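You operate a simulated robot arm through the tools that you are given. There is no shell and no other tool. Be economical: measure what you need, move in short steps, check, and stop when the job is done.

Carry out the task below with a simulated robot arm. There is one attempt and no reset: what you move stays moved.

Task
Fit the blue roller in the empty seat, latch it, shut the guard and print a proof.
Fine: leave the black roller and the other controls as they are.

Only the result counts: the job must be done as asked and must still hold three seconds after the hand-in. Knocking over, shifting, dropping, spilling or breaking anything else fails it.

Robot
A 6-joint arm with a two-finger parallel gripper on a trunk, on a base that drives. Base frame: it is fixed to the floor where the robot stands at the start and does not move with it; the origin is under the middle of the robot, x ahead of it, y to its left, z up. Readings come in m, rad, newtons and seconds.
Its first joint turns from -2.897 to 2.897 rad. Places, roughly: air valve [0.5, 0.5, 1.1]; cartridge clamp [0.8, 0.3, 1.1]; fifth ink knob [0.6, 0.5, 1.1]; first ink knob [0.6, 0.7, 1.1]; fourth ink knob [0.6, 0.5, 1.1]; ink display [0.6, 0.9, 1.1]; lamp switch [0.5, 1, 1.1]; left roller seat of the print unit [0.8, 0.6, 1.1]; plate lever [0.6, 0.8, 1.1]; proof button [0.5, 0.9, 1.1]; roller guard [0.8, 0.3, 1.2]; roller latch [0.7, 0.5, 1.2]; second ink knob [0.6, 0.7, 1.1]; third ink knob [0.6, 0.6, 1.1]. Payload 3.43 kg.
The tool frame sits at the grasp point between the pads (the TCP): z along the fingers, y along the line on which they close. The tips reach 0.034 m beyond it. Largest opening 0.128 m; finger width 0.024, thickness 0.012; the body of the gripper, 0.048 by 0.13 m, starts 0.096 m behind the TCP.
Orientation is told as [roll, pitch, yaw] about the base's x, y, z axes, in that order, counted from this pose: with the fingers straight down and closing along the base's y, the tool's x points along the base's -x, its y along +y and its z along -z.

Tools
- The arm moves only by the tool drive_tool. Its argument "rows" is a list of rows, each a list of 7 numbers: the turn, a rotation vector about the base's x, y, z in rad, then the shift along the base's x, y, z in m, then the gripper command, from -1 (shut) to 1 (fully open), values between in proportion. In form: [[wx, wy, wz, tx, ty, tz, gripper], ...]. A call has 1 to 8 rows; each row shifts and turns the commanded pose from where the row before left it. Rows are played at 5 a second. More than 0.05 m and 0.15 rad between two rows, or a gripper value outside its range, and nothing of the call is played. Where a pose cannot be reached the arm comes as near as it can. A force on the tool above 50 N (or 10 N above the force at the start of the call, whichever is more), or a blocked arm, ends the call early, and 0.2 s more pass. The fingers move at their own pace (about 0.153 m/s each) and stop on an object; they squeeze with about 39 N. The grip force told is the motor's: it shows also when the fingers shut on nothing. Time passes only in rows, and 0.2 s behind the last, so rows that do not move let the fingers close. The reply holds the time, the measured pose of the TCP, the force on the tool along the base axes, the opening and the grip force, in the units named above and with some noise, with the torque about the TCP (base axes, N m) and any sound that the robot's microphone picked up, and new pictures: "show" is both (left out), scene, wrist or none.
- Cameras (640 x 400 px; columns grow to the right, rows downward): "scene" is now at [0.1592, 0.245, 1.2281]; the picture's right is [0.31, -0.95, -0.00], its down [-0.32, -0.10, -0.94] and it looks along [0.90, 0.29, -0.33] (base axes); focal length 231 px, centre (320, 200). "wrist" rides on the gripper at [0.076, -0.011, -0.16] in the tool frame; the picture's right is [0.15, 0.99, 0.00], its down [-0.88, 0.13, -0.46] and it looks along [-0.45, 0.07, 0.89] (tool axes); focal length 234 px, centre (320, 200). There is no depth. A picture from a camera that has moved, and an enlarged one, comes with that camera's place and axes in the base frame and with its lens. The place of the scene camera against the robot may be out by one fixed shift of up to 0.018 m in any direction.
- base_move(legs): drives the robot by 1 to 6 legs, each [ahead, left, turn to the left] in m, m and rad, along the robot's own axes; the way and the turn of a leg run together, so that a leg with both is an arc; at most 1.5 m and 3.142 rad a leg. The arm and the cameras ride along, it lands a little off, and it stops where it bumps. It gives what a move gives, and a new picture of the scene camera.
- aim_head(pan, tilt): turns the head with the scene camera to pan (to the left, within 2.496 rad either way) and tilt (down, from -0.506 to 1.204), counted from straight ahead of the robot. It gives what a move gives, and a new picture of the scene camera.
- inspect(camera, box): a new picture of the part [left, top, right, bottom] of that camera's present view, enlarged. The clock stands still meanwhile.
- hand_in(): hands the job in; it is judged then, once.

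Work in short steps. Places have to be worked out from the pictures, the camera data and where the tool is seen: move nearer, look again, correct. Check each grasp and each placing, and mend what went wrong. You have 120 turns and 260 pictures in all, those below and enlarged ones among them. Open the gripper and draw the arm clear of the work before you hand the job in, unless the task says otherwise; then end with one line.

The tools are called after "Call:" by a JSON object that holds its "method" and its "body". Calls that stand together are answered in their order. drive_tool: Moves the arm, as the interface text tells. Its arguments: {"type":"object","properties":{"rows":{"type":"array","items":{"type":"array","items":{"type":"number"}}},"show":{"type":"string","enum":["both","scene","wrist","none"]}},"required":["rows"]} The other tools are called the same way: base_move (legs) drives the base; aim_head (pan, tilt) turns the head that bears the scene camera; inspect (camera, box) takes an enlarged picture of a part of a camera's view; hand_in () hands the job in.

At the start:

```text
time: 0.0
eef_pos: [0.4153, 0.225, 1.0008]
ee_rot: [-0.001, 0.0, -0.001]
ft_force: [0.5, 0.8, -0.5]
ft_torque: [0.01, -0.01, 0.0]
width: 0.128
grip_force: 0.0
robot x, y, heading: [-0.0019, 0.0013, -0.005]
head pan, tilt: [0.312, 0.34]
```

scene: 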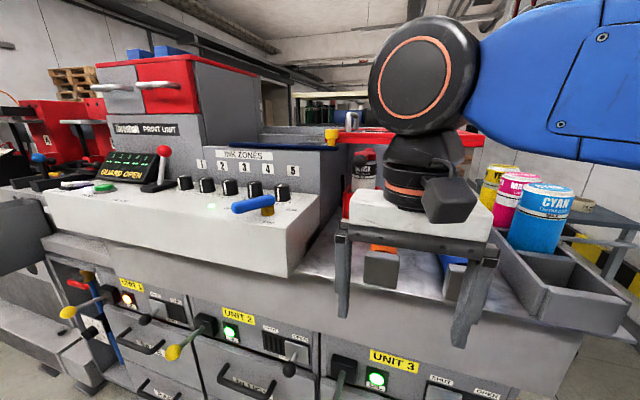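
wrist: 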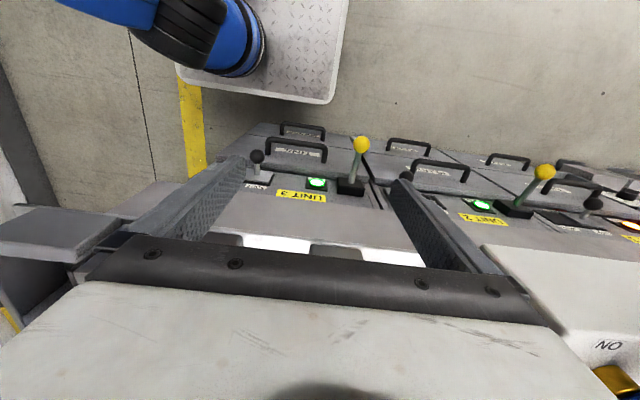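

The arm hides the print unit's right part. I raise the tool a little and pull it back to see the work.

Call:
{"method": "drive_tool", "body": {"rows": [[0, 0, 0, -0.02, -0.05, 0.05, 1], [0, 0, 0, 0, -0.05, 0.05, 1], [0, 0, 0, 0, -0.05, 0.05, 1], [0, 0, 0, 0, -0.05, 0.05, 1], [0, 0, 0, 0, -0.05, 0.04, 1], [0, 0, 0, 0, -0.05, 0.0, 1]]}}

Call:
{"method": "inspect", "body": {"camera": "scene", "box": [320, 80, 640, 280]}}

```text
refused: row 1 steps farther than a row can; nothing moved
```

```text
2.00 times, centred on (480, 180) of scene
camera zoom: at [0.1592, 0.245, 1.2281], right [0.31, -0.95, 0.0], down [-0.32, -0.1, -0.94], along [0.9, 0.29, -0.33], focal length 462 px, centre (0, 240)
```

zoom: 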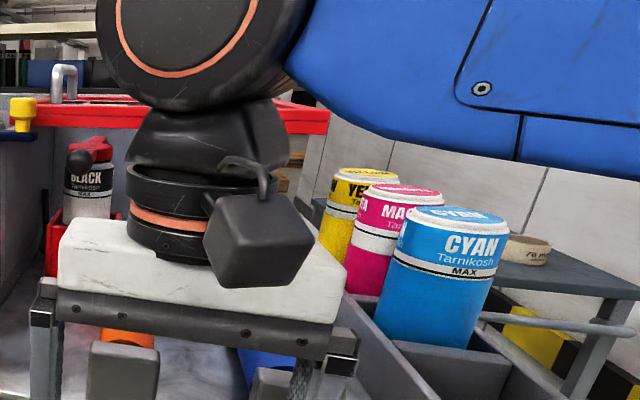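

The total step limit is 0.05 m; I retry with smaller steps.

Call:
{"method": "drive_tool", "body": {"rows": [[0, 0, 0, -0.02, -0.03, 0.03, 1], [0, 0, 0, 0, -0.035, 0.035, 1], [0, 0, 0, 0, -0.035, 0.035, 1], [0, 0, 0, 0, -0.035, 0.035, 1], [0, 0, 0, 0, -0.035, 0.035, 1], [0, 0, 0, 0, -0.045, 0.0, 1], [0, 0, 0, 0, -0.045, 0.0, 1], [0, 0, 0, 0, -0.045, 0.0, 1]]}}

```text
time: 1.8
eef_pos: [0.4224, -0.0628, 1.1047]
ee_rot: [0.001, -0.003, 0.02]
ft_force: [0.6, -4.1, 0.2]
ft_torque: [0.55, 0.02, 0.0]
width: 0.1278
grip_force: 0.0
out of reach, approached as far as the arm can: row 4, 5, 6, 7, 8
robot x, y, heading: [-0.0, -0.001, 0.001]
head pan, tilt: [0.312, 0.34]
camera scene: at [0.1591, 0.2453, 1.228], right [0.31, -0.95, 0.0], down [-0.32, -0.1, -0.94], along [0.9, 0.29, -0.33], focal length 231 px, centre (320, 200)
camera wrist: at [0.3459, -0.0731, 1.2649], right [-0.17, 0.99, 0.0], down [0.88, 0.15, 0.46], along [0.45, 0.08, -0.89], focal length 234 px, centre (320, 200)
```

scene: 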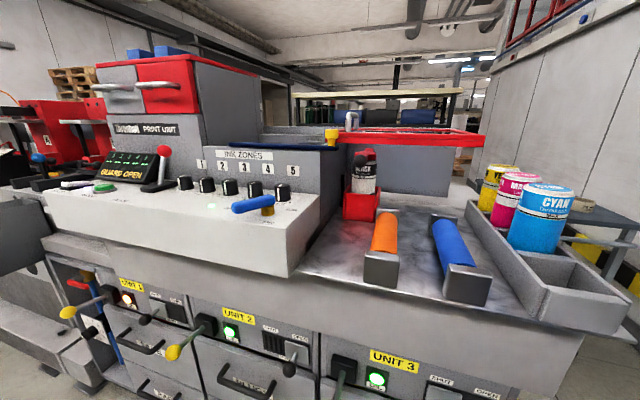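
wrist: 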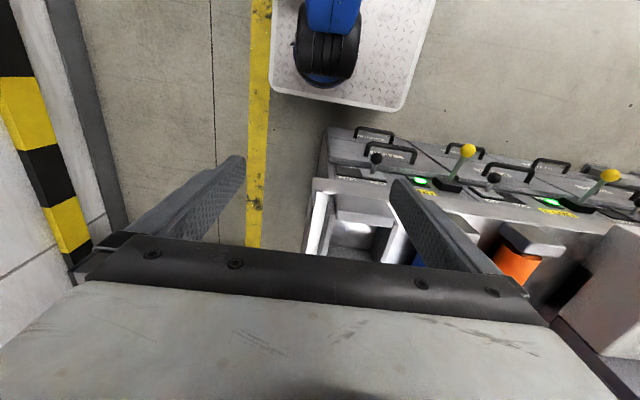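

Now orange and blue rollers are visible. I enlarge the roller area and the print unit.

Call:
{"method": "inspect", "body": {"camera": "scene", "box": [330, 180, 530, 305]}}

Call:
{"method": "inspect", "body": {"camera": "scene", "box": [220, 90, 500, 265]}}

Call:
{"method": "inspect", "body": {"camera": "scene", "box": [30, 110, 310, 285]}}

```text
3.20 times, centred on (430, 242) of scene
camera zoom: at [0.1591, 0.2453, 1.228], right [0.31, -0.95, 0.0], down [-0.32, -0.1, -0.94], along [0.9, 0.29, -0.33], focal length 739 px, centre (-32, 64)
```

zoom: 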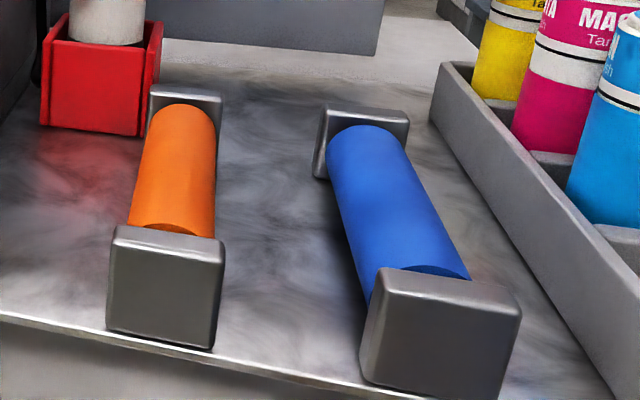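

```text
2.29 times, centred on (360, 178) of scene
camera zoom: at [0.1591, 0.2453, 1.228], right [0.31, -0.95, 0.0], down [-0.32, -0.1, -0.94], along [0.9, 0.29, -0.33], focal length 528 px, centre (229, 251)
```

zoom: 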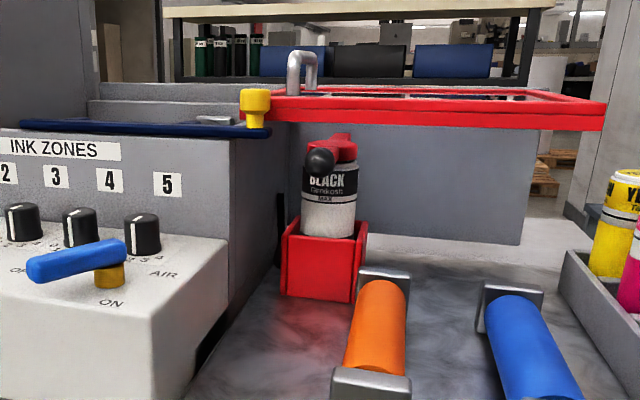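

```text
2.29 times, centred on (170, 198) of scene
camera zoom: at [0.1591, 0.2453, 1.228], right [0.31, -0.95, 0.0], down [-0.32, -0.1, -0.94], along [0.9, 0.29, -0.33], focal length 528 px, centre (663, 206)
```

zoom: 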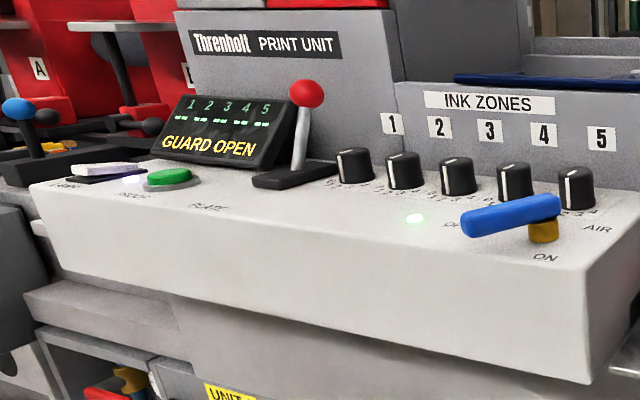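

The blue roller lies on the table at roughly (0.70, 0.10, 0.95); I bring the tool in above it for a wrist view.

Call:
{"method": "drive_tool", "body": {"rows": [[0, 0, 0, 0.04, 0.02, 0.0, 1], [0, 0, 0, 0.04, 0.03, 0.0, 1], [0, 0, 0, 0.04, 0.03, 0.0, 1], [0, 0, 0, 0.02, 0.03, 0.01, 1], [0, 0, 0, 0.0, 0.03, 0.01, 1], [0, 0, 0, 0.0, 0.01, 0.01, 1]]}}

```text
time: 3.2
eef_pos: [0.5592, 0.0891, 1.1308]
ee_rot: [-0.001, -0.001, 0.002]
ft_force: [0.3, -0.3, 0.2]
ft_torque: [0.02, 0.01, 0.02]
width: 0.128
grip_force: 0.0
robot x, y, heading: [0.0038, -0.0014, 0.001]
head pan, tilt: [0.312, 0.34]
camera scene: at [0.1591, 0.245, 1.2281], right [0.31, -0.95, 0.0], down [-0.32, -0.1, -0.94], along [0.9, 0.29, -0.33], focal length 231 px, centre (320, 200)
camera wrist: at [0.4829, 0.0788, 1.2912], right [-0.15, 0.99, 0.0], down [0.88, 0.13, 0.46], along [0.45, 0.07, -0.89], focal length 234 px, centre (320, 200)
```

scene: 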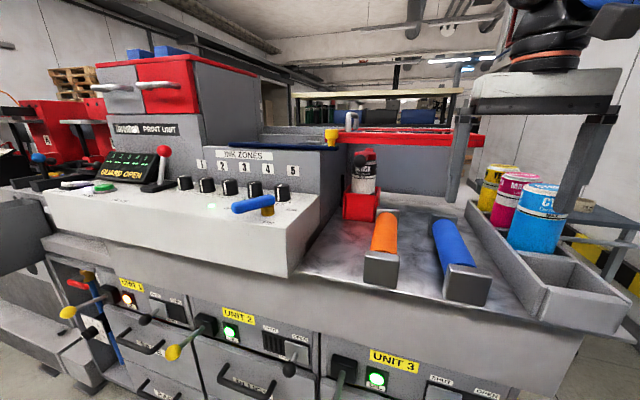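
wrist: 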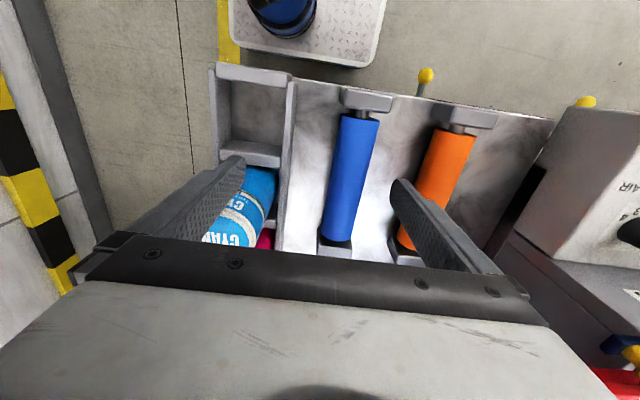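

The wrist view shows the blue roller well. I enlarge it.

Call:
{"method": "inspect", "body": {"camera": "wrist", "box": [260, 70, 520, 260]}}

```text
2.11 times, centred on (390, 165) of wrist
camera zoom: at [0.4829, 0.0788, 1.2912], right [-0.15, 0.99, 0.0], down [0.88, 0.13, 0.46], along [0.45, 0.07, -0.89], focal length 493 px, centre (173, 274)
```

zoom: 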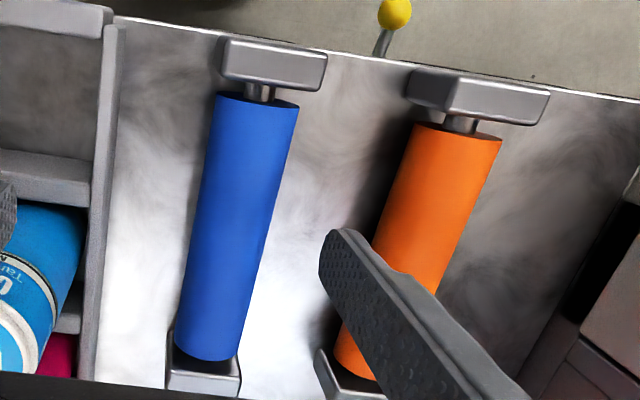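

Triangulating both views, the blue roller runs x≈0.51–0.68 at y≈0.13, top z≈1.02, diameter ≈0.042, lying along x. Now I raise the tool and look at the seats from above.

Call:
{"method": "drive_tool", "body": {"rows": [[0, 0, 0, -0.02, 0.03, 0.03, 1], [0, 0, 0, -0.02, 0.03, 0.03, 1], [0, 0, 0, 0, 0.03, 0.035, 1], [0, 0, 0, 0, 0.03, 0.035, 1], [0, 0, 0, 0, 0.03, 0.035, 1], [0, 0, 0, 0, 0.03, 0.035, 1], [0, 0, 0, 0, 0.04, 0.02, 1]]}}

```text
time: 4.8
eef_pos: [0.5276, 0.3166, 1.1727]
ee_rot: [0.009, -0.004, -0.001]
ft_force: [-1.5, -0.8, 0.5]
ft_torque: [0.04, -0.05, -0.01]
width: 0.1278
grip_force: 0.1
out of reach, approached as far as the arm can: row 2, 3, 4, 5, 6, 7
robot x, y, heading: [-0.0014, 0.0001, 0.003]
head pan, tilt: [0.312, 0.34]
camera scene: at [0.1592, 0.2447, 1.2281], right [0.31, -0.95, 0.0], down [-0.32, -0.1, -0.94], along [0.9, 0.29, -0.33], focal length 231 px, centre (320, 200)
camera wrist: at [0.4514, 0.3038, 1.3328], right [-0.15, 0.99, 0.01], down [0.88, 0.13, 0.46], along [0.46, 0.07, -0.89], focal length 234 px, centre (320, 200)
```

scene: 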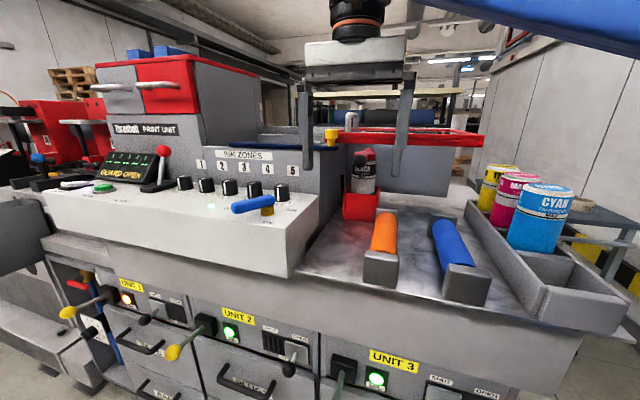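
wrist: 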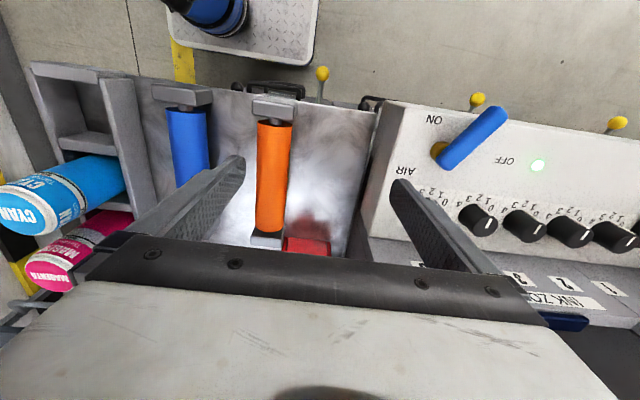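

The arm's height is limited here and the seat (radius ≈1.0) is hardly in reach; I retract the arm, then drive the base left.

Call:
{"method": "drive_tool", "body": {"rows": [[0, 0, 0, -0.04, -0.03, 0.0, 1], [0, 0, 0, -0.04, -0.03, 0.0, 1], [0, 0, 0, -0.04, -0.03, 0.0, 1], [0, 0, 0, -0.04, -0.03, 0, 1]], "show": "none"}}

```text
time: 5.8
eef_pos: [0.3668, 0.197, 1.1557]
ee_rot: [0.003, -0.001, -0.001]
ft_force: [0.6, 0.4, 0.0]
ft_torque: [-0.07, 0.02, -0.02]
width: 0.1282
grip_force: 0.0
out of reach, approached as far as the arm can: row 3, 4
robot x, y, heading: [-0.0002, 0.0015, 0.002]
head pan, tilt: [0.312, 0.34]
```

The tool is back at x≈0.37, z≈1.16, clear of the panel. I drive left 0.4 m.

Call:
{"method": "base_move", "body": {"legs": [[0, 0.4, 0]]}}

Call:
{"method": "aim_head", "body": {"pan": -0.1, "tilt": 0.45}}

```text
time: 8.3
eef_pos: [0.3717, 0.5979, 1.1549]
ee_rot: [0.004, -0.002, -0.01]
ft_force: [0.5, -0.7, -0.1]
ft_torque: [0.02, -0.04, 0.0]
width: 0.1278
grip_force: 0.0
robot x, y, heading: [0.0006, 0.4036, -0.012]
head pan, tilt: [0.312, 0.34]
camera scene: at [0.1628, 0.6471, 1.2281], right [0.3, -0.95, 0.0], down [-0.32, -0.1, -0.94], along [0.9, 0.28, -0.33], focal length 231 px, centre (320, 200)
```

scene: 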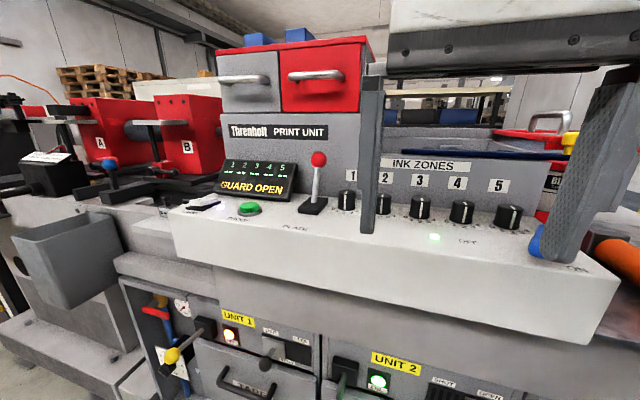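

```text
time: 9.2
eef_pos: [0.3711, 0.5967, 1.1565]
ee_rot: [0.006, -0.002, -0.007]
ft_force: [0.6, 0.1, 0.4]
ft_torque: [0.01, 0.0, -0.04]
width: 0.1282
grip_force: 0.1
robot x, y, heading: [0.0029, 0.4021, -0.011]
head pan, tilt: [-0.099, 0.45]
camera scene: at [0.1653, 0.6094, 1.2179], right [-0.11, -0.99, 0.0], down [-0.43, 0.05, -0.9], along [0.9, -0.1, -0.44], focal length 231 px, centre (320, 200)
```

scene: 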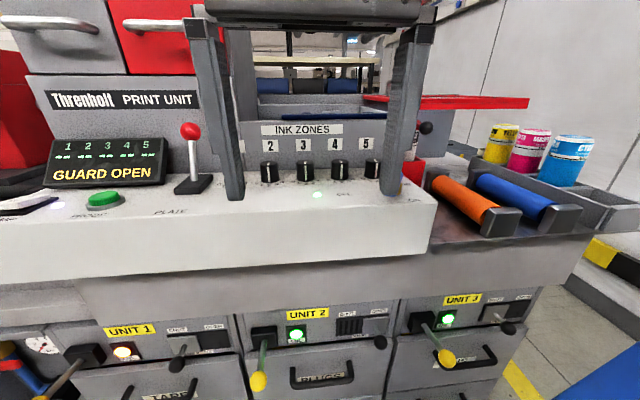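

Now I tilt the tool forward so the wrist camera can look ahead over the ink wall into the seats.

Call:
{"method": "drive_tool", "body": {"rows": [[0, -0.15, 0, 0, 0, 0.02, 1], [0, -0.15, 0, 0, 0, 0.02, 1], [0, -0.15, 0, 0, 0, 0.02, 1], [0, -0.15, 0, 0.03, 0, 0.02, 1], [0, -0.1, 0, 0.04, 0, 0.02, 1], [0, 0, 0, 0.04, 0, 0.03, 1], [0, 0, 0, 0.04, 0, 0.03, 1]]}}

```text
time: 10.8
eef_pos: [0.5304, 0.5974, 1.3057]
ee_rot: [0.013, -0.701, -0.011]
ft_force: [-0.4, -0.7, 0.7]
ft_torque: [0.04, -0.03, 0.01]
width: 0.128
grip_force: 0.0
out of reach, approached as far as the arm can: row 2, 3
robot x, y, heading: [0.0019, 0.4032, -0.009]
head pan, tilt: [-0.099, 0.45]
camera scene: at [0.1652, 0.6091, 1.218], right [-0.11, -0.99, 0.0], down [-0.43, 0.05, -0.9], along [0.9, -0.1, -0.44], focal length 231 px, centre (320, 200)
camera wrist: at [0.369, 0.5877, 1.3779], right [-0.11, 0.99, -0.09], down [0.38, 0.12, 0.92], along [0.92, 0.07, -0.39], focal length 234 px, centre (320, 200)
```

scene: 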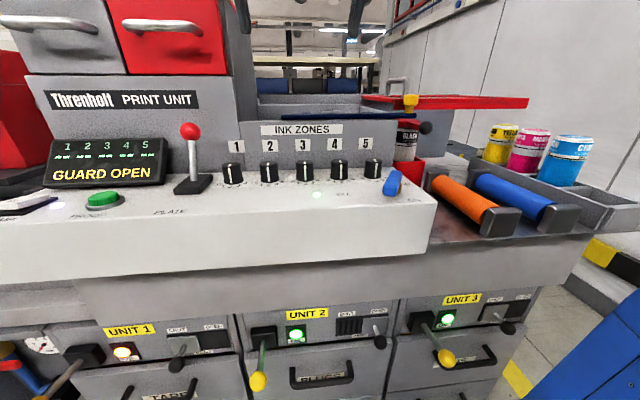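
wrist: 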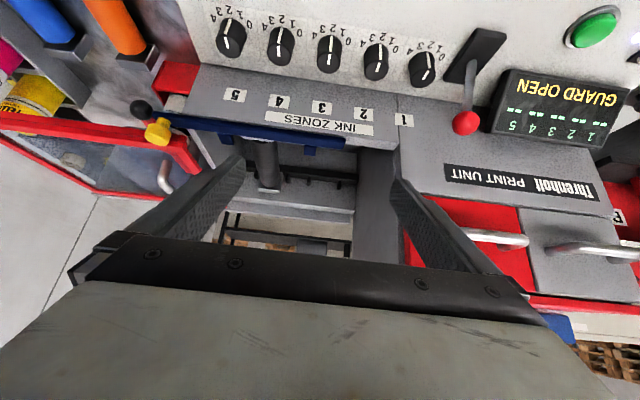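

That opens up the view. I enlarge the seat region.

Call:
{"method": "inspect", "body": {"camera": "wrist", "box": [120, 60, 440, 260]}}

```text
2.00 times, centred on (280, 160) of wrist
camera zoom: at [0.369, 0.5877, 1.3779], right [-0.11, 0.99, -0.09], down [0.38, 0.12, 0.92], along [0.92, 0.07, -0.39], focal length 468 px, centre (400, 280)
```

zoom: 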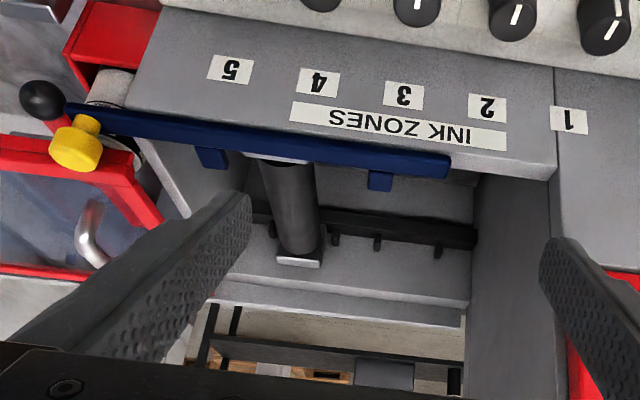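

The empty seat is left of the black roller; the navy bar with two tabs and yellow knob is the latch. I move the camera forward over the bay.

Call:
{"method": "drive_tool", "body": {"rows": [[0, 0, 0, 0.04, 0, 0.02, 1], [0, 0, 0, 0.04, 0, 0.01, 1], [0, 0.1, 0, 0.04, 0, 0.0, 1], [0, 0.1, 0, 0.04, 0, 0.0, 1], [0, 0.1, 0, 0.04, 0, 0.0, 1]]}}

Call:
{"method": "inspect", "body": {"camera": "wrist", "box": [120, 60, 440, 260]}}

```text
time: 12.0
eef_pos: [0.7262, 0.5911, 1.3073]
ee_rot: [0.011, -0.408, -0.01]
ft_force: [-0.5, -0.4, 0.7]
ft_torque: [0.0, -0.06, 0.0]
width: 0.128
grip_force: 0.1
out of reach, approached as far as the arm can: row 5
robot x, y, heading: [0.0003, 0.4016, -0.009]
head pan, tilt: [-0.099, 0.45]
camera scene: at [0.165, 0.6094, 1.2179], right [-0.11, -0.99, 0.0], down [-0.43, 0.05, -0.9], along [0.9, -0.1, -0.44], focal length 231 px, centre (320, 200)
camera wrist: at [0.5935, 0.5806, 1.4242], right [-0.13, 0.99, -0.05], down [0.63, 0.12, 0.77], along [0.77, 0.07, -0.64], focal length 234 px, centre (320, 200)
```

scene: 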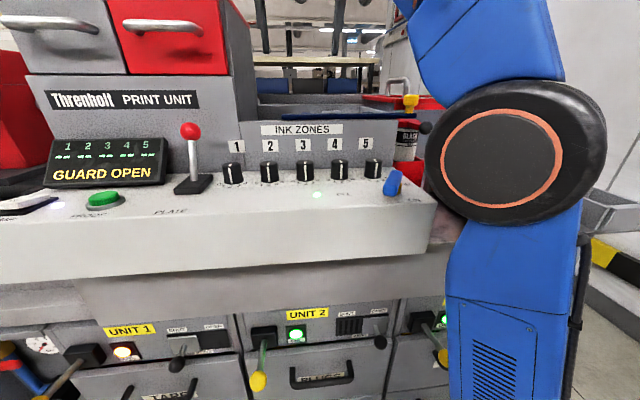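
wrist: 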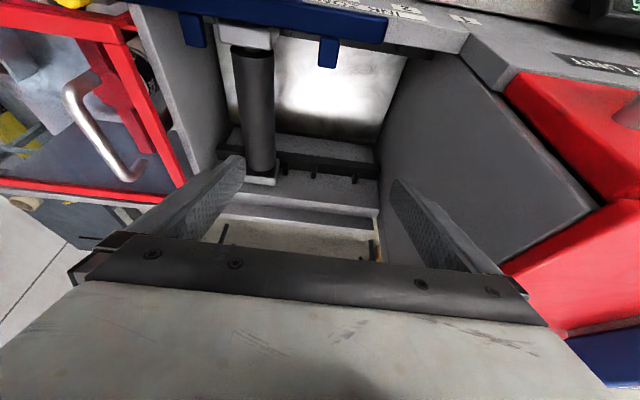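

```text
2.00 times, centred on (280, 160) of wrist
camera zoom: at [0.5935, 0.5806, 1.4242], right [-0.13, 0.99, -0.05], down [0.63, 0.12, 0.77], along [0.77, 0.07, -0.64], focal length 468 px, centre (400, 280)
```

zoom: 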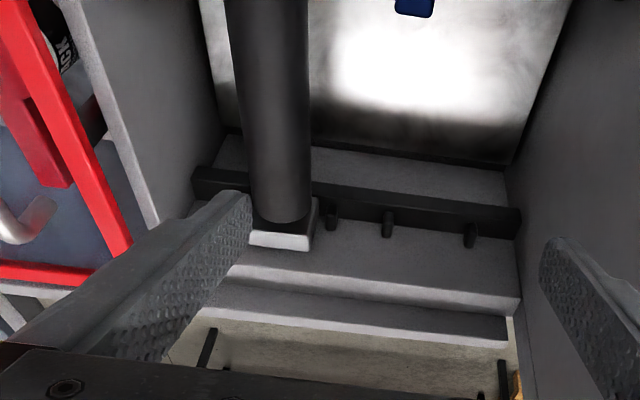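

I look straighter down: return the tool to near vertical while keeping above the bay.

Call:
{"method": "drive_tool", "body": {"rows": [[0, 0.12, 0, 0.0, 0.02, 0.0, 1], [0, 0.12, 0, 0.0, 0.02, 0.0, 1], [0, 0.12, 0, 0.0, 0, 0.0, 1]]}}

Call:
{"method": "inspect", "body": {"camera": "wrist", "box": [160, 0, 480, 200]}}

```text
time: 12.8
eef_pos: [0.7085, 0.6142, 1.1829]
ee_rot: [0.014, -0.051, -0.009]
ft_force: [0.3, -0.3, -0.6]
ft_torque: [0.03, -0.05, -0.01]
width: 0.1279
grip_force: 0.0
out of reach, approached as far as the arm can: row 1, 2, 3
robot x, y, heading: [0.004, 0.4044, -0.009]
head pan, tilt: [-0.099, 0.45]
camera scene: at [0.1652, 0.6094, 1.2179], right [-0.11, -0.99, 0.0], down [-0.43, 0.05, -0.9], along [0.9, -0.1, -0.44], focal length 231 px, centre (320, 200)
camera wrist: at [0.624, 0.6029, 1.3391], right [-0.14, 0.99, 0.01], down [0.86, 0.12, 0.5], along [0.5, 0.07, -0.86], focal length 234 px, centre (320, 200)
```

scene: 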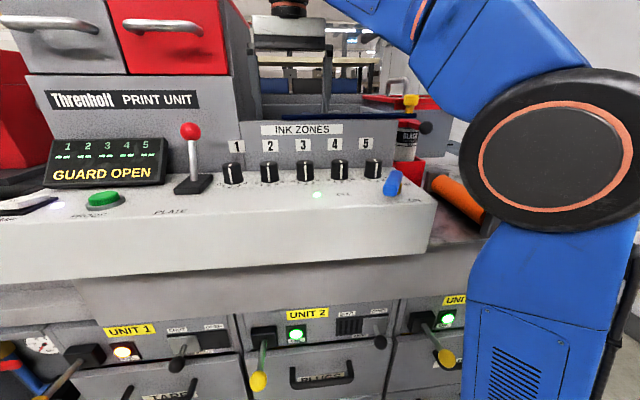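
wrist: 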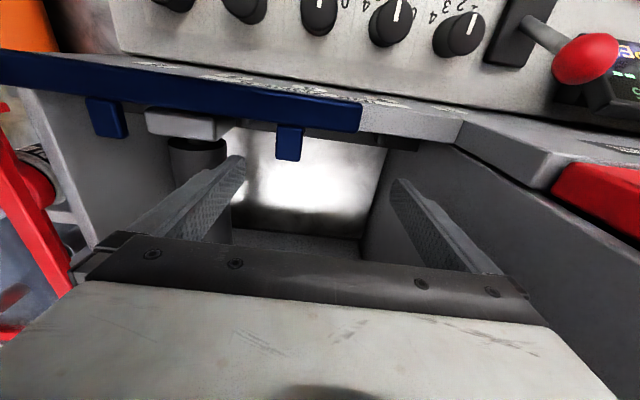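

```text
2.00 times, centred on (320, 100) of wrist
camera zoom: at [0.624, 0.6029, 1.3391], right [-0.14, 0.99, 0.01], down [0.86, 0.12, 0.5], along [0.5, 0.07, -0.86], focal length 468 px, centre (320, 400)
```

zoom: 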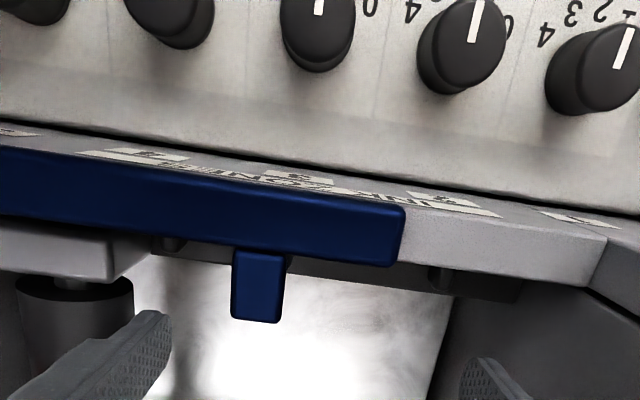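

The gripper sagged lower than intended; I tilt and raise again, slightly further back, to see the near rail and latch.

Call:
{"method": "drive_tool", "body": {"rows": [[0, -0.1, 0, 0.0, 0.0, 0.03, 1], [0, -0.1, 0, 0.0, 0.0, 0.03, 1], [0, -0.1, 0, -0.03, 0, 0.03, 1], [0, -0.1, 0, -0.02, 0, 0.03, 1], [0, -0.1, 0, 0, 0, 0.03, 1]]}}

Call:
{"method": "inspect", "body": {"camera": "wrist", "box": [120, 0, 440, 200]}}

```text
time: 14.0
eef_pos: [0.6593, 0.6143, 1.3333]
ee_rot: [0.011, -0.544, -0.01]
ft_force: [0.8, -0.2, -0.5]
ft_torque: [0.01, 0.0, -0.05]
width: 0.128
grip_force: 0.2
robot x, y, heading: [-0.0042, 0.4053, -0.006]
head pan, tilt: [-0.099, 0.45]
camera scene: at [0.1655, 0.6093, 1.2179], right [-0.11, -0.99, 0.0], down [-0.43, 0.05, -0.9], along [0.9, -0.1, -0.44], focal length 231 px, centre (320, 200)
camera wrist: at [0.5106, 0.605, 1.4313], right [-0.12, 0.99, -0.07], down [0.52, 0.12, 0.85], along [0.85, 0.07, -0.53], focal length 234 px, centre (320, 200)
```

scene: 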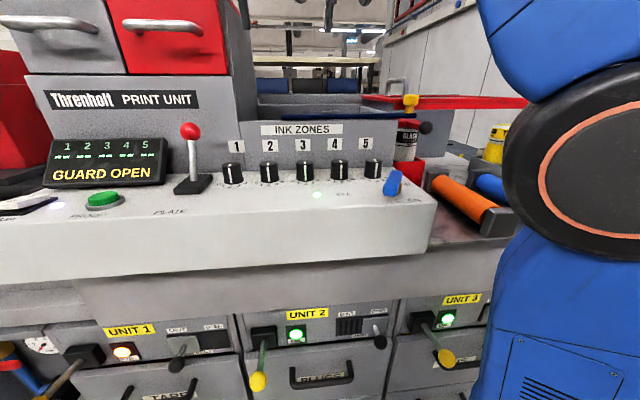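
wrist: 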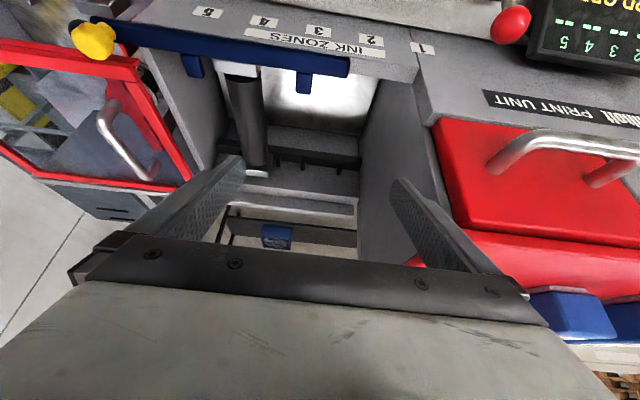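

```text
2.00 times, centred on (280, 100) of wrist
camera zoom: at [0.5106, 0.605, 1.4313], right [-0.12, 0.99, -0.07], down [0.52, 0.12, 0.85], along [0.85, 0.07, -0.53], focal length 468 px, centre (400, 400)
```

zoom: 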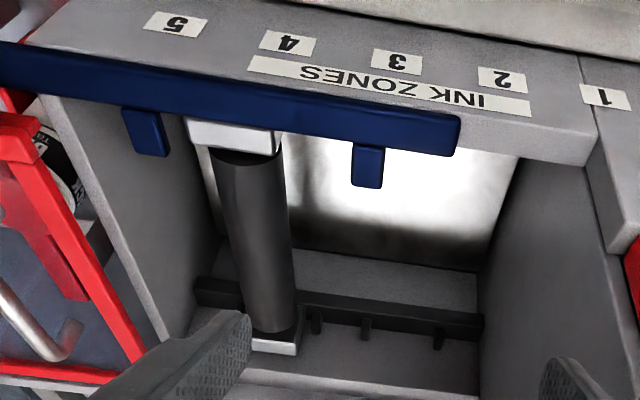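

The geometry is clear now: rollers carry square end blocks. The left seat's centre is about (0.79, 0.63), with the barrel axis at z≈1.11. The latch bar slides along y, and the guard (z≈1.19) overhangs the rack's rear. A forward-tilted grip gives more height, so I go towards the blue roller with the tilt kept.

Call:
{"method": "drive_tool", "body": {"rows": [[0, 0, 0, -0.045, 0.0, 0, 1], [0, 0, 0, -0.045, -0.02, 0, 1], [0, 0, 0, -0.03, -0.035, 0, 1], [0, 0, 0, 0, -0.05, 0, 1], [0, 0, 0, 0, -0.05, 0, 1], [0, 0, 0, 0, -0.05, 0, 1], [0, 0, 0, 0, -0.05, 0, 1], [0, 0, 0, 0, -0.05, 0, 1]], "show": "none"}}

Call:
{"method": "drive_tool", "body": {"rows": [[0, 0, 0, 0, -0.05, 0, 1], [0, 0, 0, 0, -0.05, 0, 1], [0, 0, 0, 0, -0.05, 0, 1], [0, 0.05, 0, 0, -0.02, -0.03, 1], [0, 0.05, 0, 0, 0, -0.045, 1], [0, 0.04, 0, 0, 0, -0.045, 1]]}}

```text
time: 16.0
eef_pos: [0.5361, 0.3586, 1.3343]
ee_rot: [0.01, -0.542, 0.172]
ft_force: [0.9, 0.2, 0.1]
ft_torque: [-0.01, 0.01, 0.03]
width: 0.1279
grip_force: 0.1
robot x, y, heading: [0.0033, 0.4044, -0.008]
head pan, tilt: [-0.099, 0.45]
stopped in row 8: the arm was blocked; the commanded pose is now the measured one
```

```text
time: 17.4
eef_pos: [0.5385, 0.186, 1.2109]
ee_rot: [0.035, -0.403, 0.161]
ft_force: [0.7, 0.3, 0.0]
ft_torque: [0.02, 0.01, 0.05]
width: 0.1281
grip_force: 0.0
robot x, y, heading: [0.004, 0.4061, -0.01]
head pan, tilt: [-0.099, 0.45]
camera scene: at [0.1654, 0.6092, 1.2179], right [-0.11, -0.99, 0.0], down [-0.43, 0.05, -0.9], along [0.9, -0.1, -0.44], focal length 231 px, centre (320, 200)
camera wrist: at [0.4108, 0.1498, 1.3278], right [-0.3, 0.95, -0.03], down [0.6, 0.21, 0.77], along [0.74, 0.22, -0.64], focal length 234 px, centre (320, 200)
```

scene: 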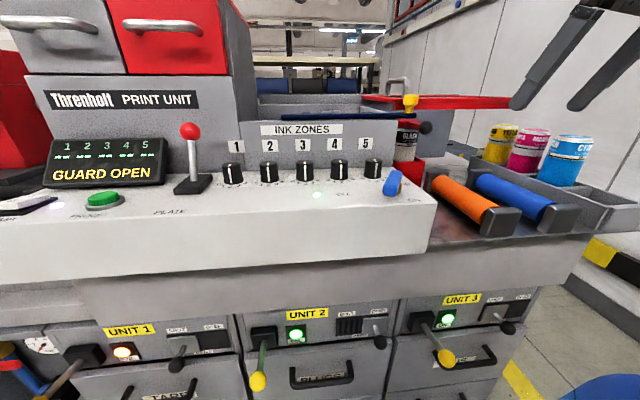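
wrist: 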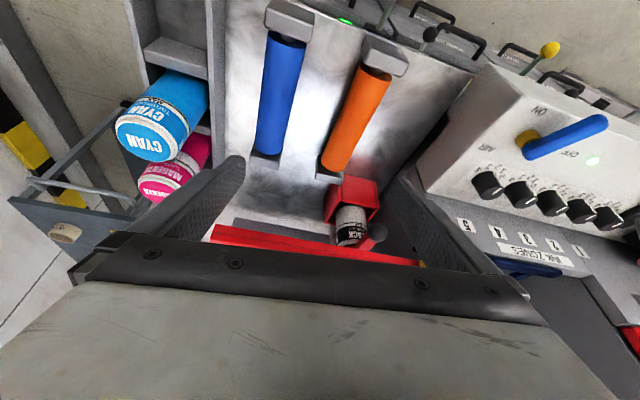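

Blue barrel: x 0.51–0.68, y≈0.134, consistent. I straighten the yaw, part-close the gripper to about 0.083 m and come down above the roller's middle.

Call:
{"method": "drive_tool", "body": {"rows": [[0, 0, -0.08, 0.0, -0.025, 0, 0.3], [0, 0, -0.08, 0.02, -0.027, -0.01, 0.3], [0, 0, 0, 0.02, 0, -0.03, 0.3], [0, 0, 0, 0.01, 0, -0.04, 0.3], [0, 0, 0, 0.0, 0, -0.03, 0.3]]}}

```text
time: 18.6
eef_pos: [0.5881, 0.1345, 1.1008]
ee_rot: [0.035, -0.404, 0.0]
ft_force: [-0.7, -0.4, -0.8]
ft_torque: [0.0, 0.02, 0.03]
width: 0.0831
grip_force: 0.1
robot x, y, heading: [0.0048, 0.4046, -0.012]
head pan, tilt: [-0.099, 0.45]
camera scene: at [0.1653, 0.6093, 1.2179], right [-0.11, -0.99, 0.0], down [-0.43, 0.05, -0.9], along [0.9, -0.1, -0.44], focal length 231 px, centre (320, 200)
camera wrist: at [0.4558, 0.1192, 1.2179], right [-0.15, 0.99, -0.03], down [0.63, 0.11, 0.77], along [0.76, 0.1, -0.64], focal length 234 px, centre (320, 200)
```

scene: 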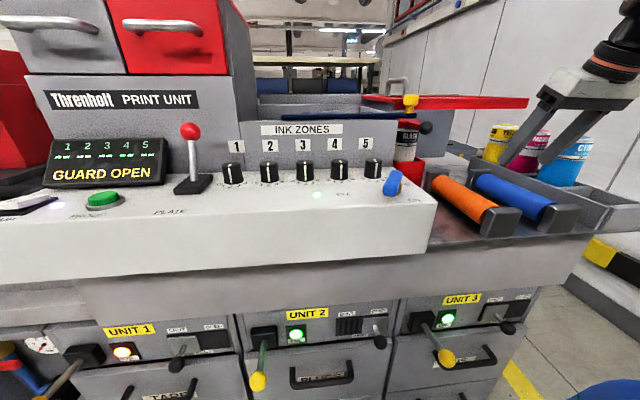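
wrist: 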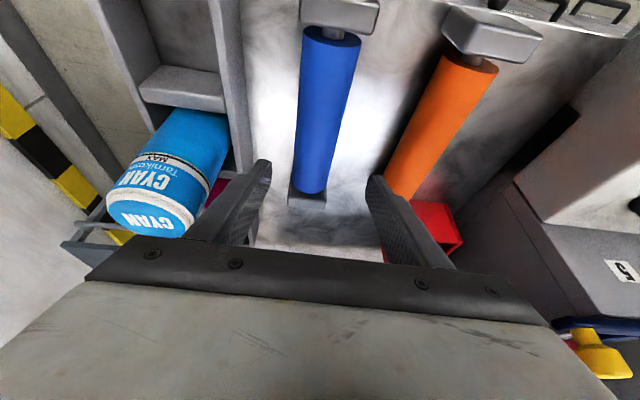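

Tool is aligned (y 0.1345, x 0.588). Descending straight to z≈1.02.

Call:
{"method": "drive_tool", "body": {"rows": [[0, 0, 0, 0, 0, -0.03, 0.3], [0, 0, 0, 0, 0, -0.03, 0.3], [0, 0, 0, 0, 0, -0.02, 0.3]]}}

Call:
{"method": "inspect", "body": {"camera": "scene", "box": [420, 80, 640, 250]}}

```text
time: 19.4
eef_pos: [0.5866, 0.136, 1.0261]
ee_rot: [0.034, -0.406, 0.002]
ft_force: [-0.8, 0.1, -0.5]
ft_torque: [0.04, 0.02, 0.02]
width: 0.0831
grip_force: 0.1
robot x, y, heading: [0.0034, 0.4026, -0.011]
head pan, tilt: [-0.099, 0.45]
camera scene: at [0.1653, 0.6093, 1.2179], right [-0.11, -0.99, 0.0], down [-0.43, 0.05, -0.9], along [0.9, -0.1, -0.44], focal length 231 px, centre (320, 200)
camera wrist: at [0.4537, 0.121, 1.1418], right [-0.15, 0.99, -0.03], down [0.63, 0.11, 0.77], along [0.76, 0.1, -0.64], focal length 234 px, centre (320, 200)
```

scene: 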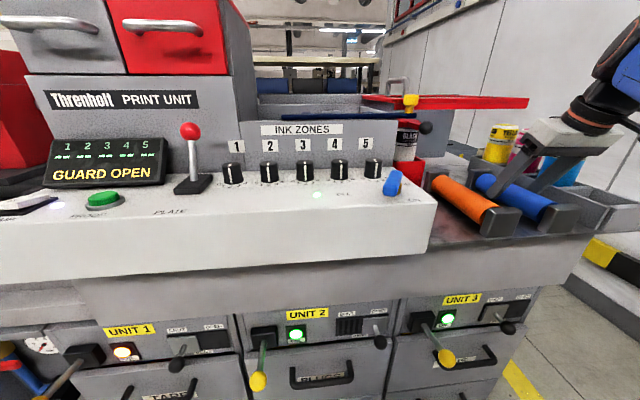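
wrist: 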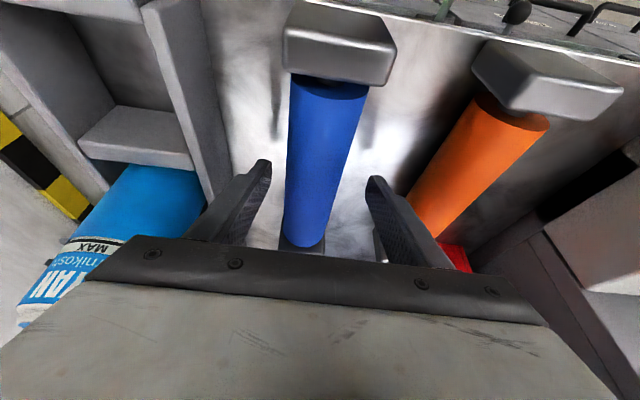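

```text
2.35 times, centred on (530, 165) of scene
camera zoom: at [0.1653, 0.6093, 1.2179], right [-0.11, -0.99, 0.0], down [-0.43, 0.05, -0.9], along [0.9, -0.1, -0.44], focal length 544 px, centre (-174, 282)
```

zoom: 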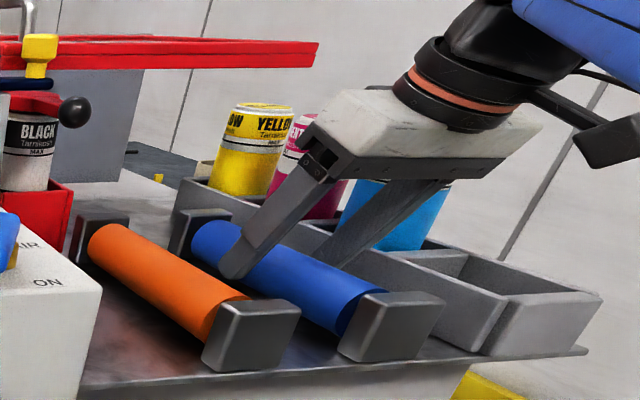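

Fingers straddle the barrel with tips still high; I lower 0.022 m more, watching the force, then close.

Call:
{"method": "drive_tool", "body": {"rows": [[0, 0, 0, 0, 0, -0.012, 0.3], [0, 0, 0, 0, 0, -0.012, 0.3]], "show": "none"}}

Call:
{"method": "inspect", "body": {"camera": "scene", "box": [420, 80, 640, 250]}}

```text
time: 20.1
eef_pos: [0.5857, 0.1364, 1.0046]
ee_rot: [0.03, -0.412, 0.002]
ft_force: [-7.6, 1.0, 11.0]
ft_torque: [-0.42, 0.24, -0.41]
width: 0.0824
grip_force: 0.0
robot x, y, heading: [-0.002, 0.4079, -0.008]
head pan, tilt: [-0.099, 0.45]
stopped in row 2: the force on the tool passed its limit at 55 N (the readings are from after the stop); the commanded pose is now the measured one
```

```text
2.35 times, centred on (530, 165) of scene
camera zoom: at [0.1647, 0.6095, 1.218], right [-0.11, -0.99, 0.0], down [-0.43, 0.05, -0.9], along [0.9, -0.1, -0.43], focal length 544 px, centre (-174, 282)
```

zoom: 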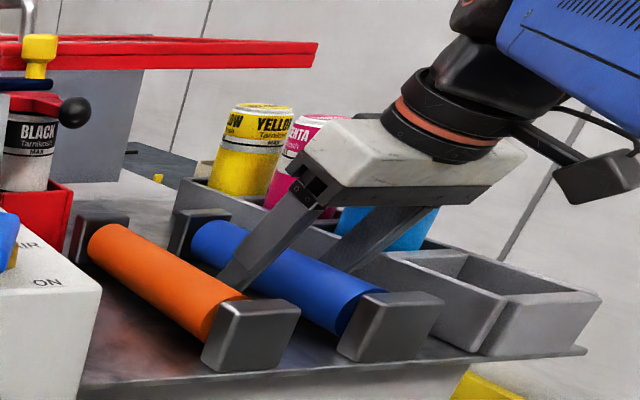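

The tips touched the table (z≈0.967), so the barrel axis (≈1.0) is at pad height. I rise 3 mm and close.

Call:
{"method": "drive_tool", "body": {"rows": [[0, 0, 0, 0, 0, 0.004, 0.3], [0, 0, 0, 0, 0, 0, -0.2], [0, 0, 0, 0, 0, 0, -1], [0, 0, 0, 0, 0, 0, -1], [0, 0, 0, 0, 0, 0, -1]]}}

```text
time: 21.3
eef_pos: [0.5874, 0.1363, 1.0078]
ee_rot: [0.029, -0.411, 0.004]
ft_force: [-0.7, 0.1, 0.3]
ft_torque: [0.01, 0.08, -0.03]
width: 0.0473
grip_force: 38.8
robot x, y, heading: [0.0024, 0.4019, -0.012]
head pan, tilt: [-0.099, 0.45]
camera scene: at [0.1655, 0.6092, 1.2179], right [-0.11, -0.99, 0.0], down [-0.43, 0.05, -0.9], along [0.9, -0.1, -0.44], focal length 231 px, centre (320, 200)
camera wrist: at [0.4535, 0.1214, 1.1229], right [-0.15, 0.99, -0.03], down [0.62, 0.12, 0.77], along [0.77, 0.09, -0.63], focal length 234 px, centre (320, 200)
```

scene: 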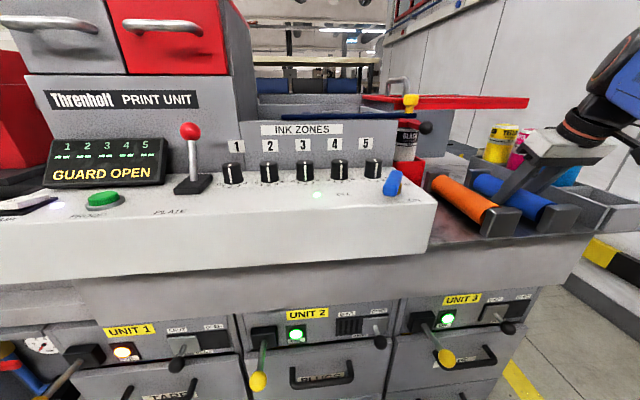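
wrist: 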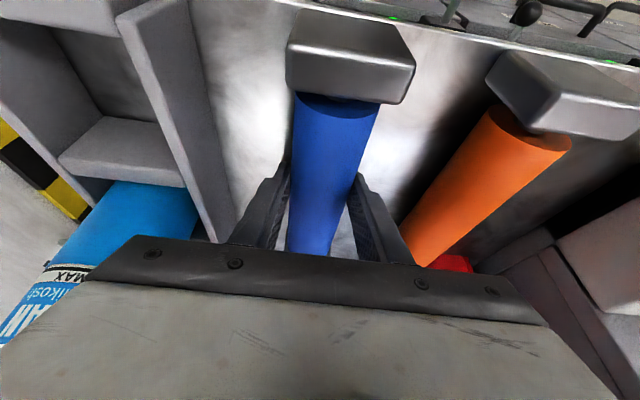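

Held at 0.047 m width. Lift 0.04 m, then pull back from under the guard.

Call:
{"method": "drive_tool", "body": {"rows": [[0, 0, 0, 0, 0, 0.02, -1], [0, 0, 0, 0, 0, 0.02, -1], [0, 0, 0, -0.03, 0, 0.01, -1], [0, 0, 0, -0.04, 0, 0.0, -1], [0, 0, 0, -0.04, 0, 0.01, -1]]}}

Call:
{"method": "inspect", "body": {"camera": "scene", "box": [420, 80, 640, 250]}}

```text
time: 22.5
eef_pos: [0.4765, 0.135, 1.0672]
ee_rot: [0.029, -0.411, 0.003]
ft_force: [-0.1, 0.2, -8.3]
ft_torque: [0.0, 0.09, 0.04]
width: 0.0471
grip_force: 39.0
robot x, y, heading: [0.0052, 0.404, -0.012]
head pan, tilt: [-0.099, 0.45]
camera scene: at [0.1655, 0.6091, 1.2179], right [-0.11, -0.99, 0.0], down [-0.43, 0.05, -0.9], along [0.9, -0.1, -0.44], focal length 231 px, centre (320, 200)
camera wrist: at [0.3433, 0.1189, 1.1832], right [-0.15, 0.99, -0.03], down [0.62, 0.12, 0.77], along [0.77, 0.09, -0.63], focal length 234 px, centre (320, 200)
```

scene: 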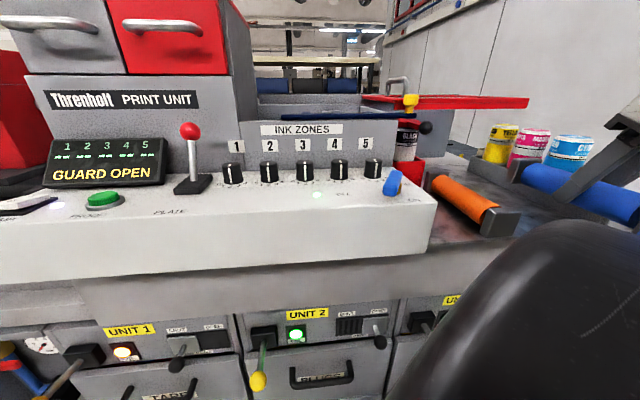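
wrist: 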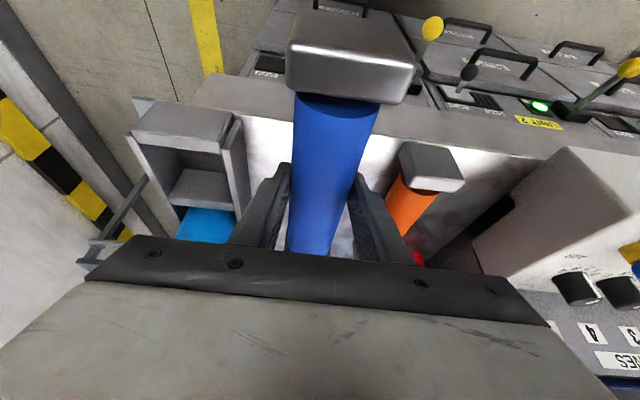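

```text
2.35 times, centred on (530, 165) of scene
camera zoom: at [0.1655, 0.6091, 1.2179], right [-0.11, -0.99, 0.0], down [-0.43, 0.05, -0.9], along [0.9, -0.1, -0.44], focal length 544 px, centre (-174, 282)
```

zoom: 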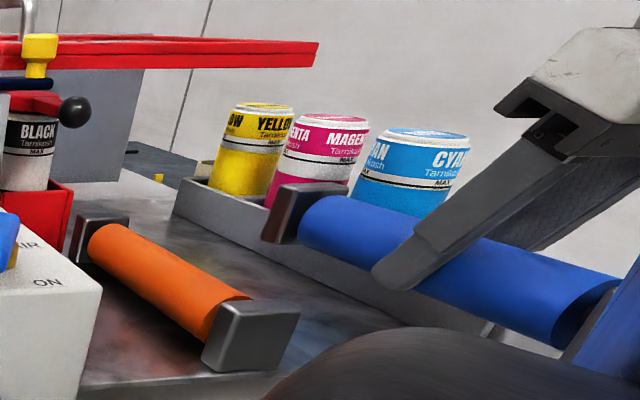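

The roller is held level with both end blocks. I raise it to z≈1.25.

Call:
{"method": "drive_tool", "body": {"rows": [[0, 0, 0, 0.0, 0, 0.04, -1], [0, 0, 0, 0, 0, 0.04, -1], [0, 0, 0, 0, 0.01, 0.04, -1], [0, 0, 0, 0, 0.02, 0.04, -1], [0, 0, 0, 0, 0.03, 0.025, -1]], "show": "none"}}

```text
time: 23.7
eef_pos: [0.4755, 0.1969, 1.2545]
ee_rot: [0.03, -0.411, 0.0]
ft_force: [1.4, -0.4, -7.1]
ft_torque: [0.02, 0.08, 0.05]
width: 0.0472
grip_force: 39.6
robot x, y, heading: [0.0034, 0.4036, -0.006]
head pan, tilt: [-0.099, 0.45]
```

Good. Now sweep left in front of the ink wall.

Call:
{"method": "drive_tool", "body": {"rows": [[0, 0, 0, 0.0, 0.045, 0, -1], [0, 0, 0, 0, 0.045, 0, -1], [0, 0, 0, 0, 0.045, 0, -1], [0, 0, 0, 0, 0.045, 0, -1], [0, 0, 0, 0, 0.045, 0, -1]], "show": "scene"}}

```text
time: 25.1
eef_pos: [0.4905, 0.3068, 1.2499]
ee_rot: [0.029, -0.413, -0.535]
ft_force: [0.0, 0.0, -7.1]
ft_torque: [0.08, 0.09, 0.02]
width: 0.0472
grip_force: 38.9
robot x, y, heading: [-0.0004, 0.4015, -0.01]
head pan, tilt: [-0.099, 0.45]
stopped in row 5: the arm was blocked; the commanded pose is now the measured one
camera scene: at [0.1654, 0.6091, 1.2179], right [-0.11, -0.99, 0.0], down [-0.43, 0.05, -0.9], along [0.9, -0.1, -0.44], focal length 231 px, centre (320, 200)
```

scene: 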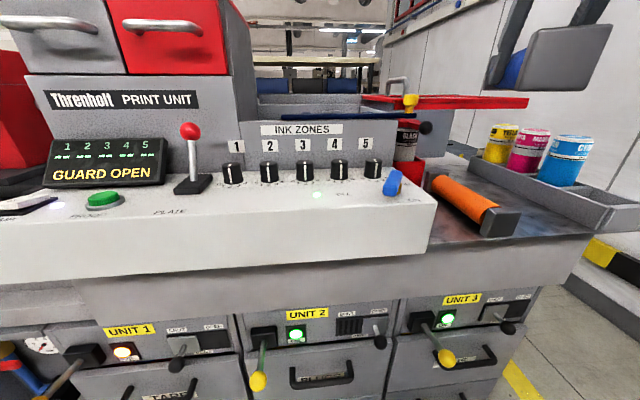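

The arm jams crossing its own mid-plane (yaw slipped to −0.535). I move back right while restoring yaw, then will use the base to shift left instead.

Call:
{"method": "drive_tool", "body": {"rows": [[0, 0, 0.13, 0.0, -0.03, 0, -1], [0, 0, 0.13, 0, -0.03, 0, -1], [0, 0, 0.13, 0, -0.03, 0, -1], [0, 0, 0.145, 0, -0.03, 0, -1], [0, 0, 0, 0, -0.0, 0, -1]], "show": "none"}}

```text
time: 26.3
eef_pos: [0.4909, 0.1867, 1.2511]
ee_rot: [0.028, -0.413, 0.002]
ft_force: [-1.3, -0.7, -8.2]
ft_torque: [0.03, 0.09, -0.01]
width: 0.047
grip_force: 38.6
robot x, y, heading: [0.0017, 0.4029, -0.005]
head pan, tilt: [-0.099, 0.45]
```

Yaw restored. Drive the base left 0.445 m, carrying the roller in front of the ink wall.

Call:
{"method": "base_move", "body": {"legs": [[0, 0.445, 0]]}}

```text
time: 29.0
eef_pos: [0.4938, 0.6257, 1.2512]
ee_rot: [0.028, -0.413, -0.004]
ft_force: [-0.3, -0.8, -7.1]
ft_torque: [0.01, 0.11, -0.02]
width: 0.0471
grip_force: 39.0
robot x, y, heading: [0.0094, 0.8404, -0.013]
head pan, tilt: [-0.099, 0.45]
camera scene: at [0.1703, 1.0483, 1.2179], right [-0.11, -0.99, 0.0], down [-0.43, 0.05, -0.9], along [0.89, -0.1, -0.44], focal length 231 px, centre (320, 200)
```

scene: 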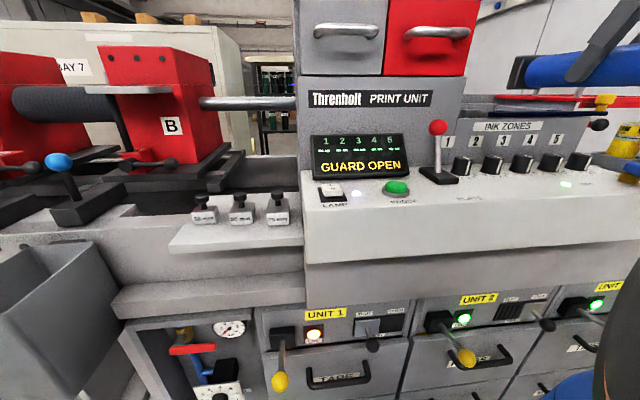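

Now advance over the ink wall toward the seat, y≈0.631, staying at z 1.25.

Call:
{"method": "drive_tool", "body": {"rows": [[0, 0, 0, 0.045, 0.003, 0, -1], [0, 0, 0, 0.045, 0.002, 0, -1], [0, 0, 0, 0.045, 0, 0, -1], [0, 0, 0, 0.045, 0, 0, -1], [0, 0, 0, 0.045, 0, 0, -1]], "show": "wrist"}}

Call:
{"method": "aim_head", "body": {"pan": -0.6, "tilt": 0.25}}

```text
time: 30.2
eef_pos: [0.7146, 0.632, 1.2521]
ee_rot: [0.027, -0.414, -0.003]
ft_force: [-1.5, 1.0, -6.5]
ft_torque: [-0.05, 0.03, -0.04]
width: 0.0471
grip_force: 38.2
robot x, y, heading: [0.0052, 0.8412, -0.016]
head pan, tilt: [-0.099, 0.45]
camera wrist: at [0.5822, 0.6165, 1.3671], right [-0.14, 0.99, -0.03], down [0.62, 0.12, 0.78], along [0.77, 0.09, -0.63], focal length 234 px, centre (320, 200)
```

wrist: 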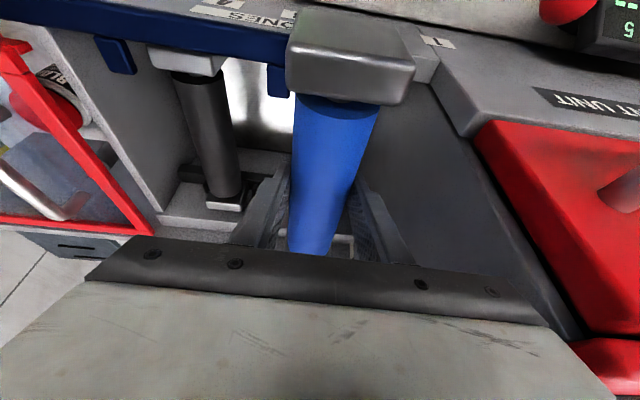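

```text
time: 31.1
eef_pos: [0.7165, 0.6293, 1.2516]
ee_rot: [0.028, -0.414, -0.004]
ft_force: [0.7, 0.0, -6.9]
ft_torque: [-0.04, 0.11, 0.01]
width: 0.0471
grip_force: 39.4
robot x, y, heading: [0.0053, 0.8449, -0.01]
head pan, tilt: [-0.6, 0.25]
camera scene: at [0.1556, 1.0048, 1.2365], right [-0.57, -0.82, 0.0], down [-0.2, 0.14, -0.97], along [0.79, -0.56, -0.25], focal length 231 px, centre (320, 200)
```

scene: 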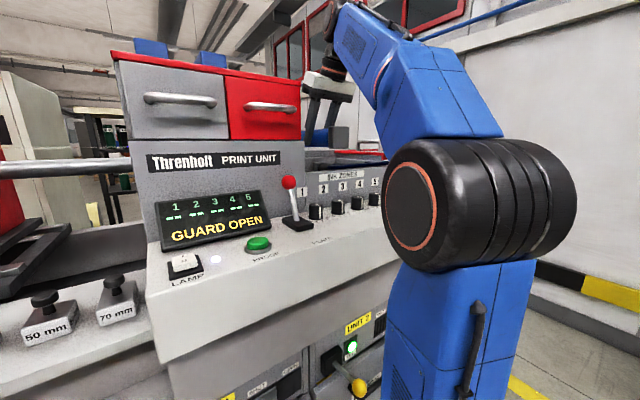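

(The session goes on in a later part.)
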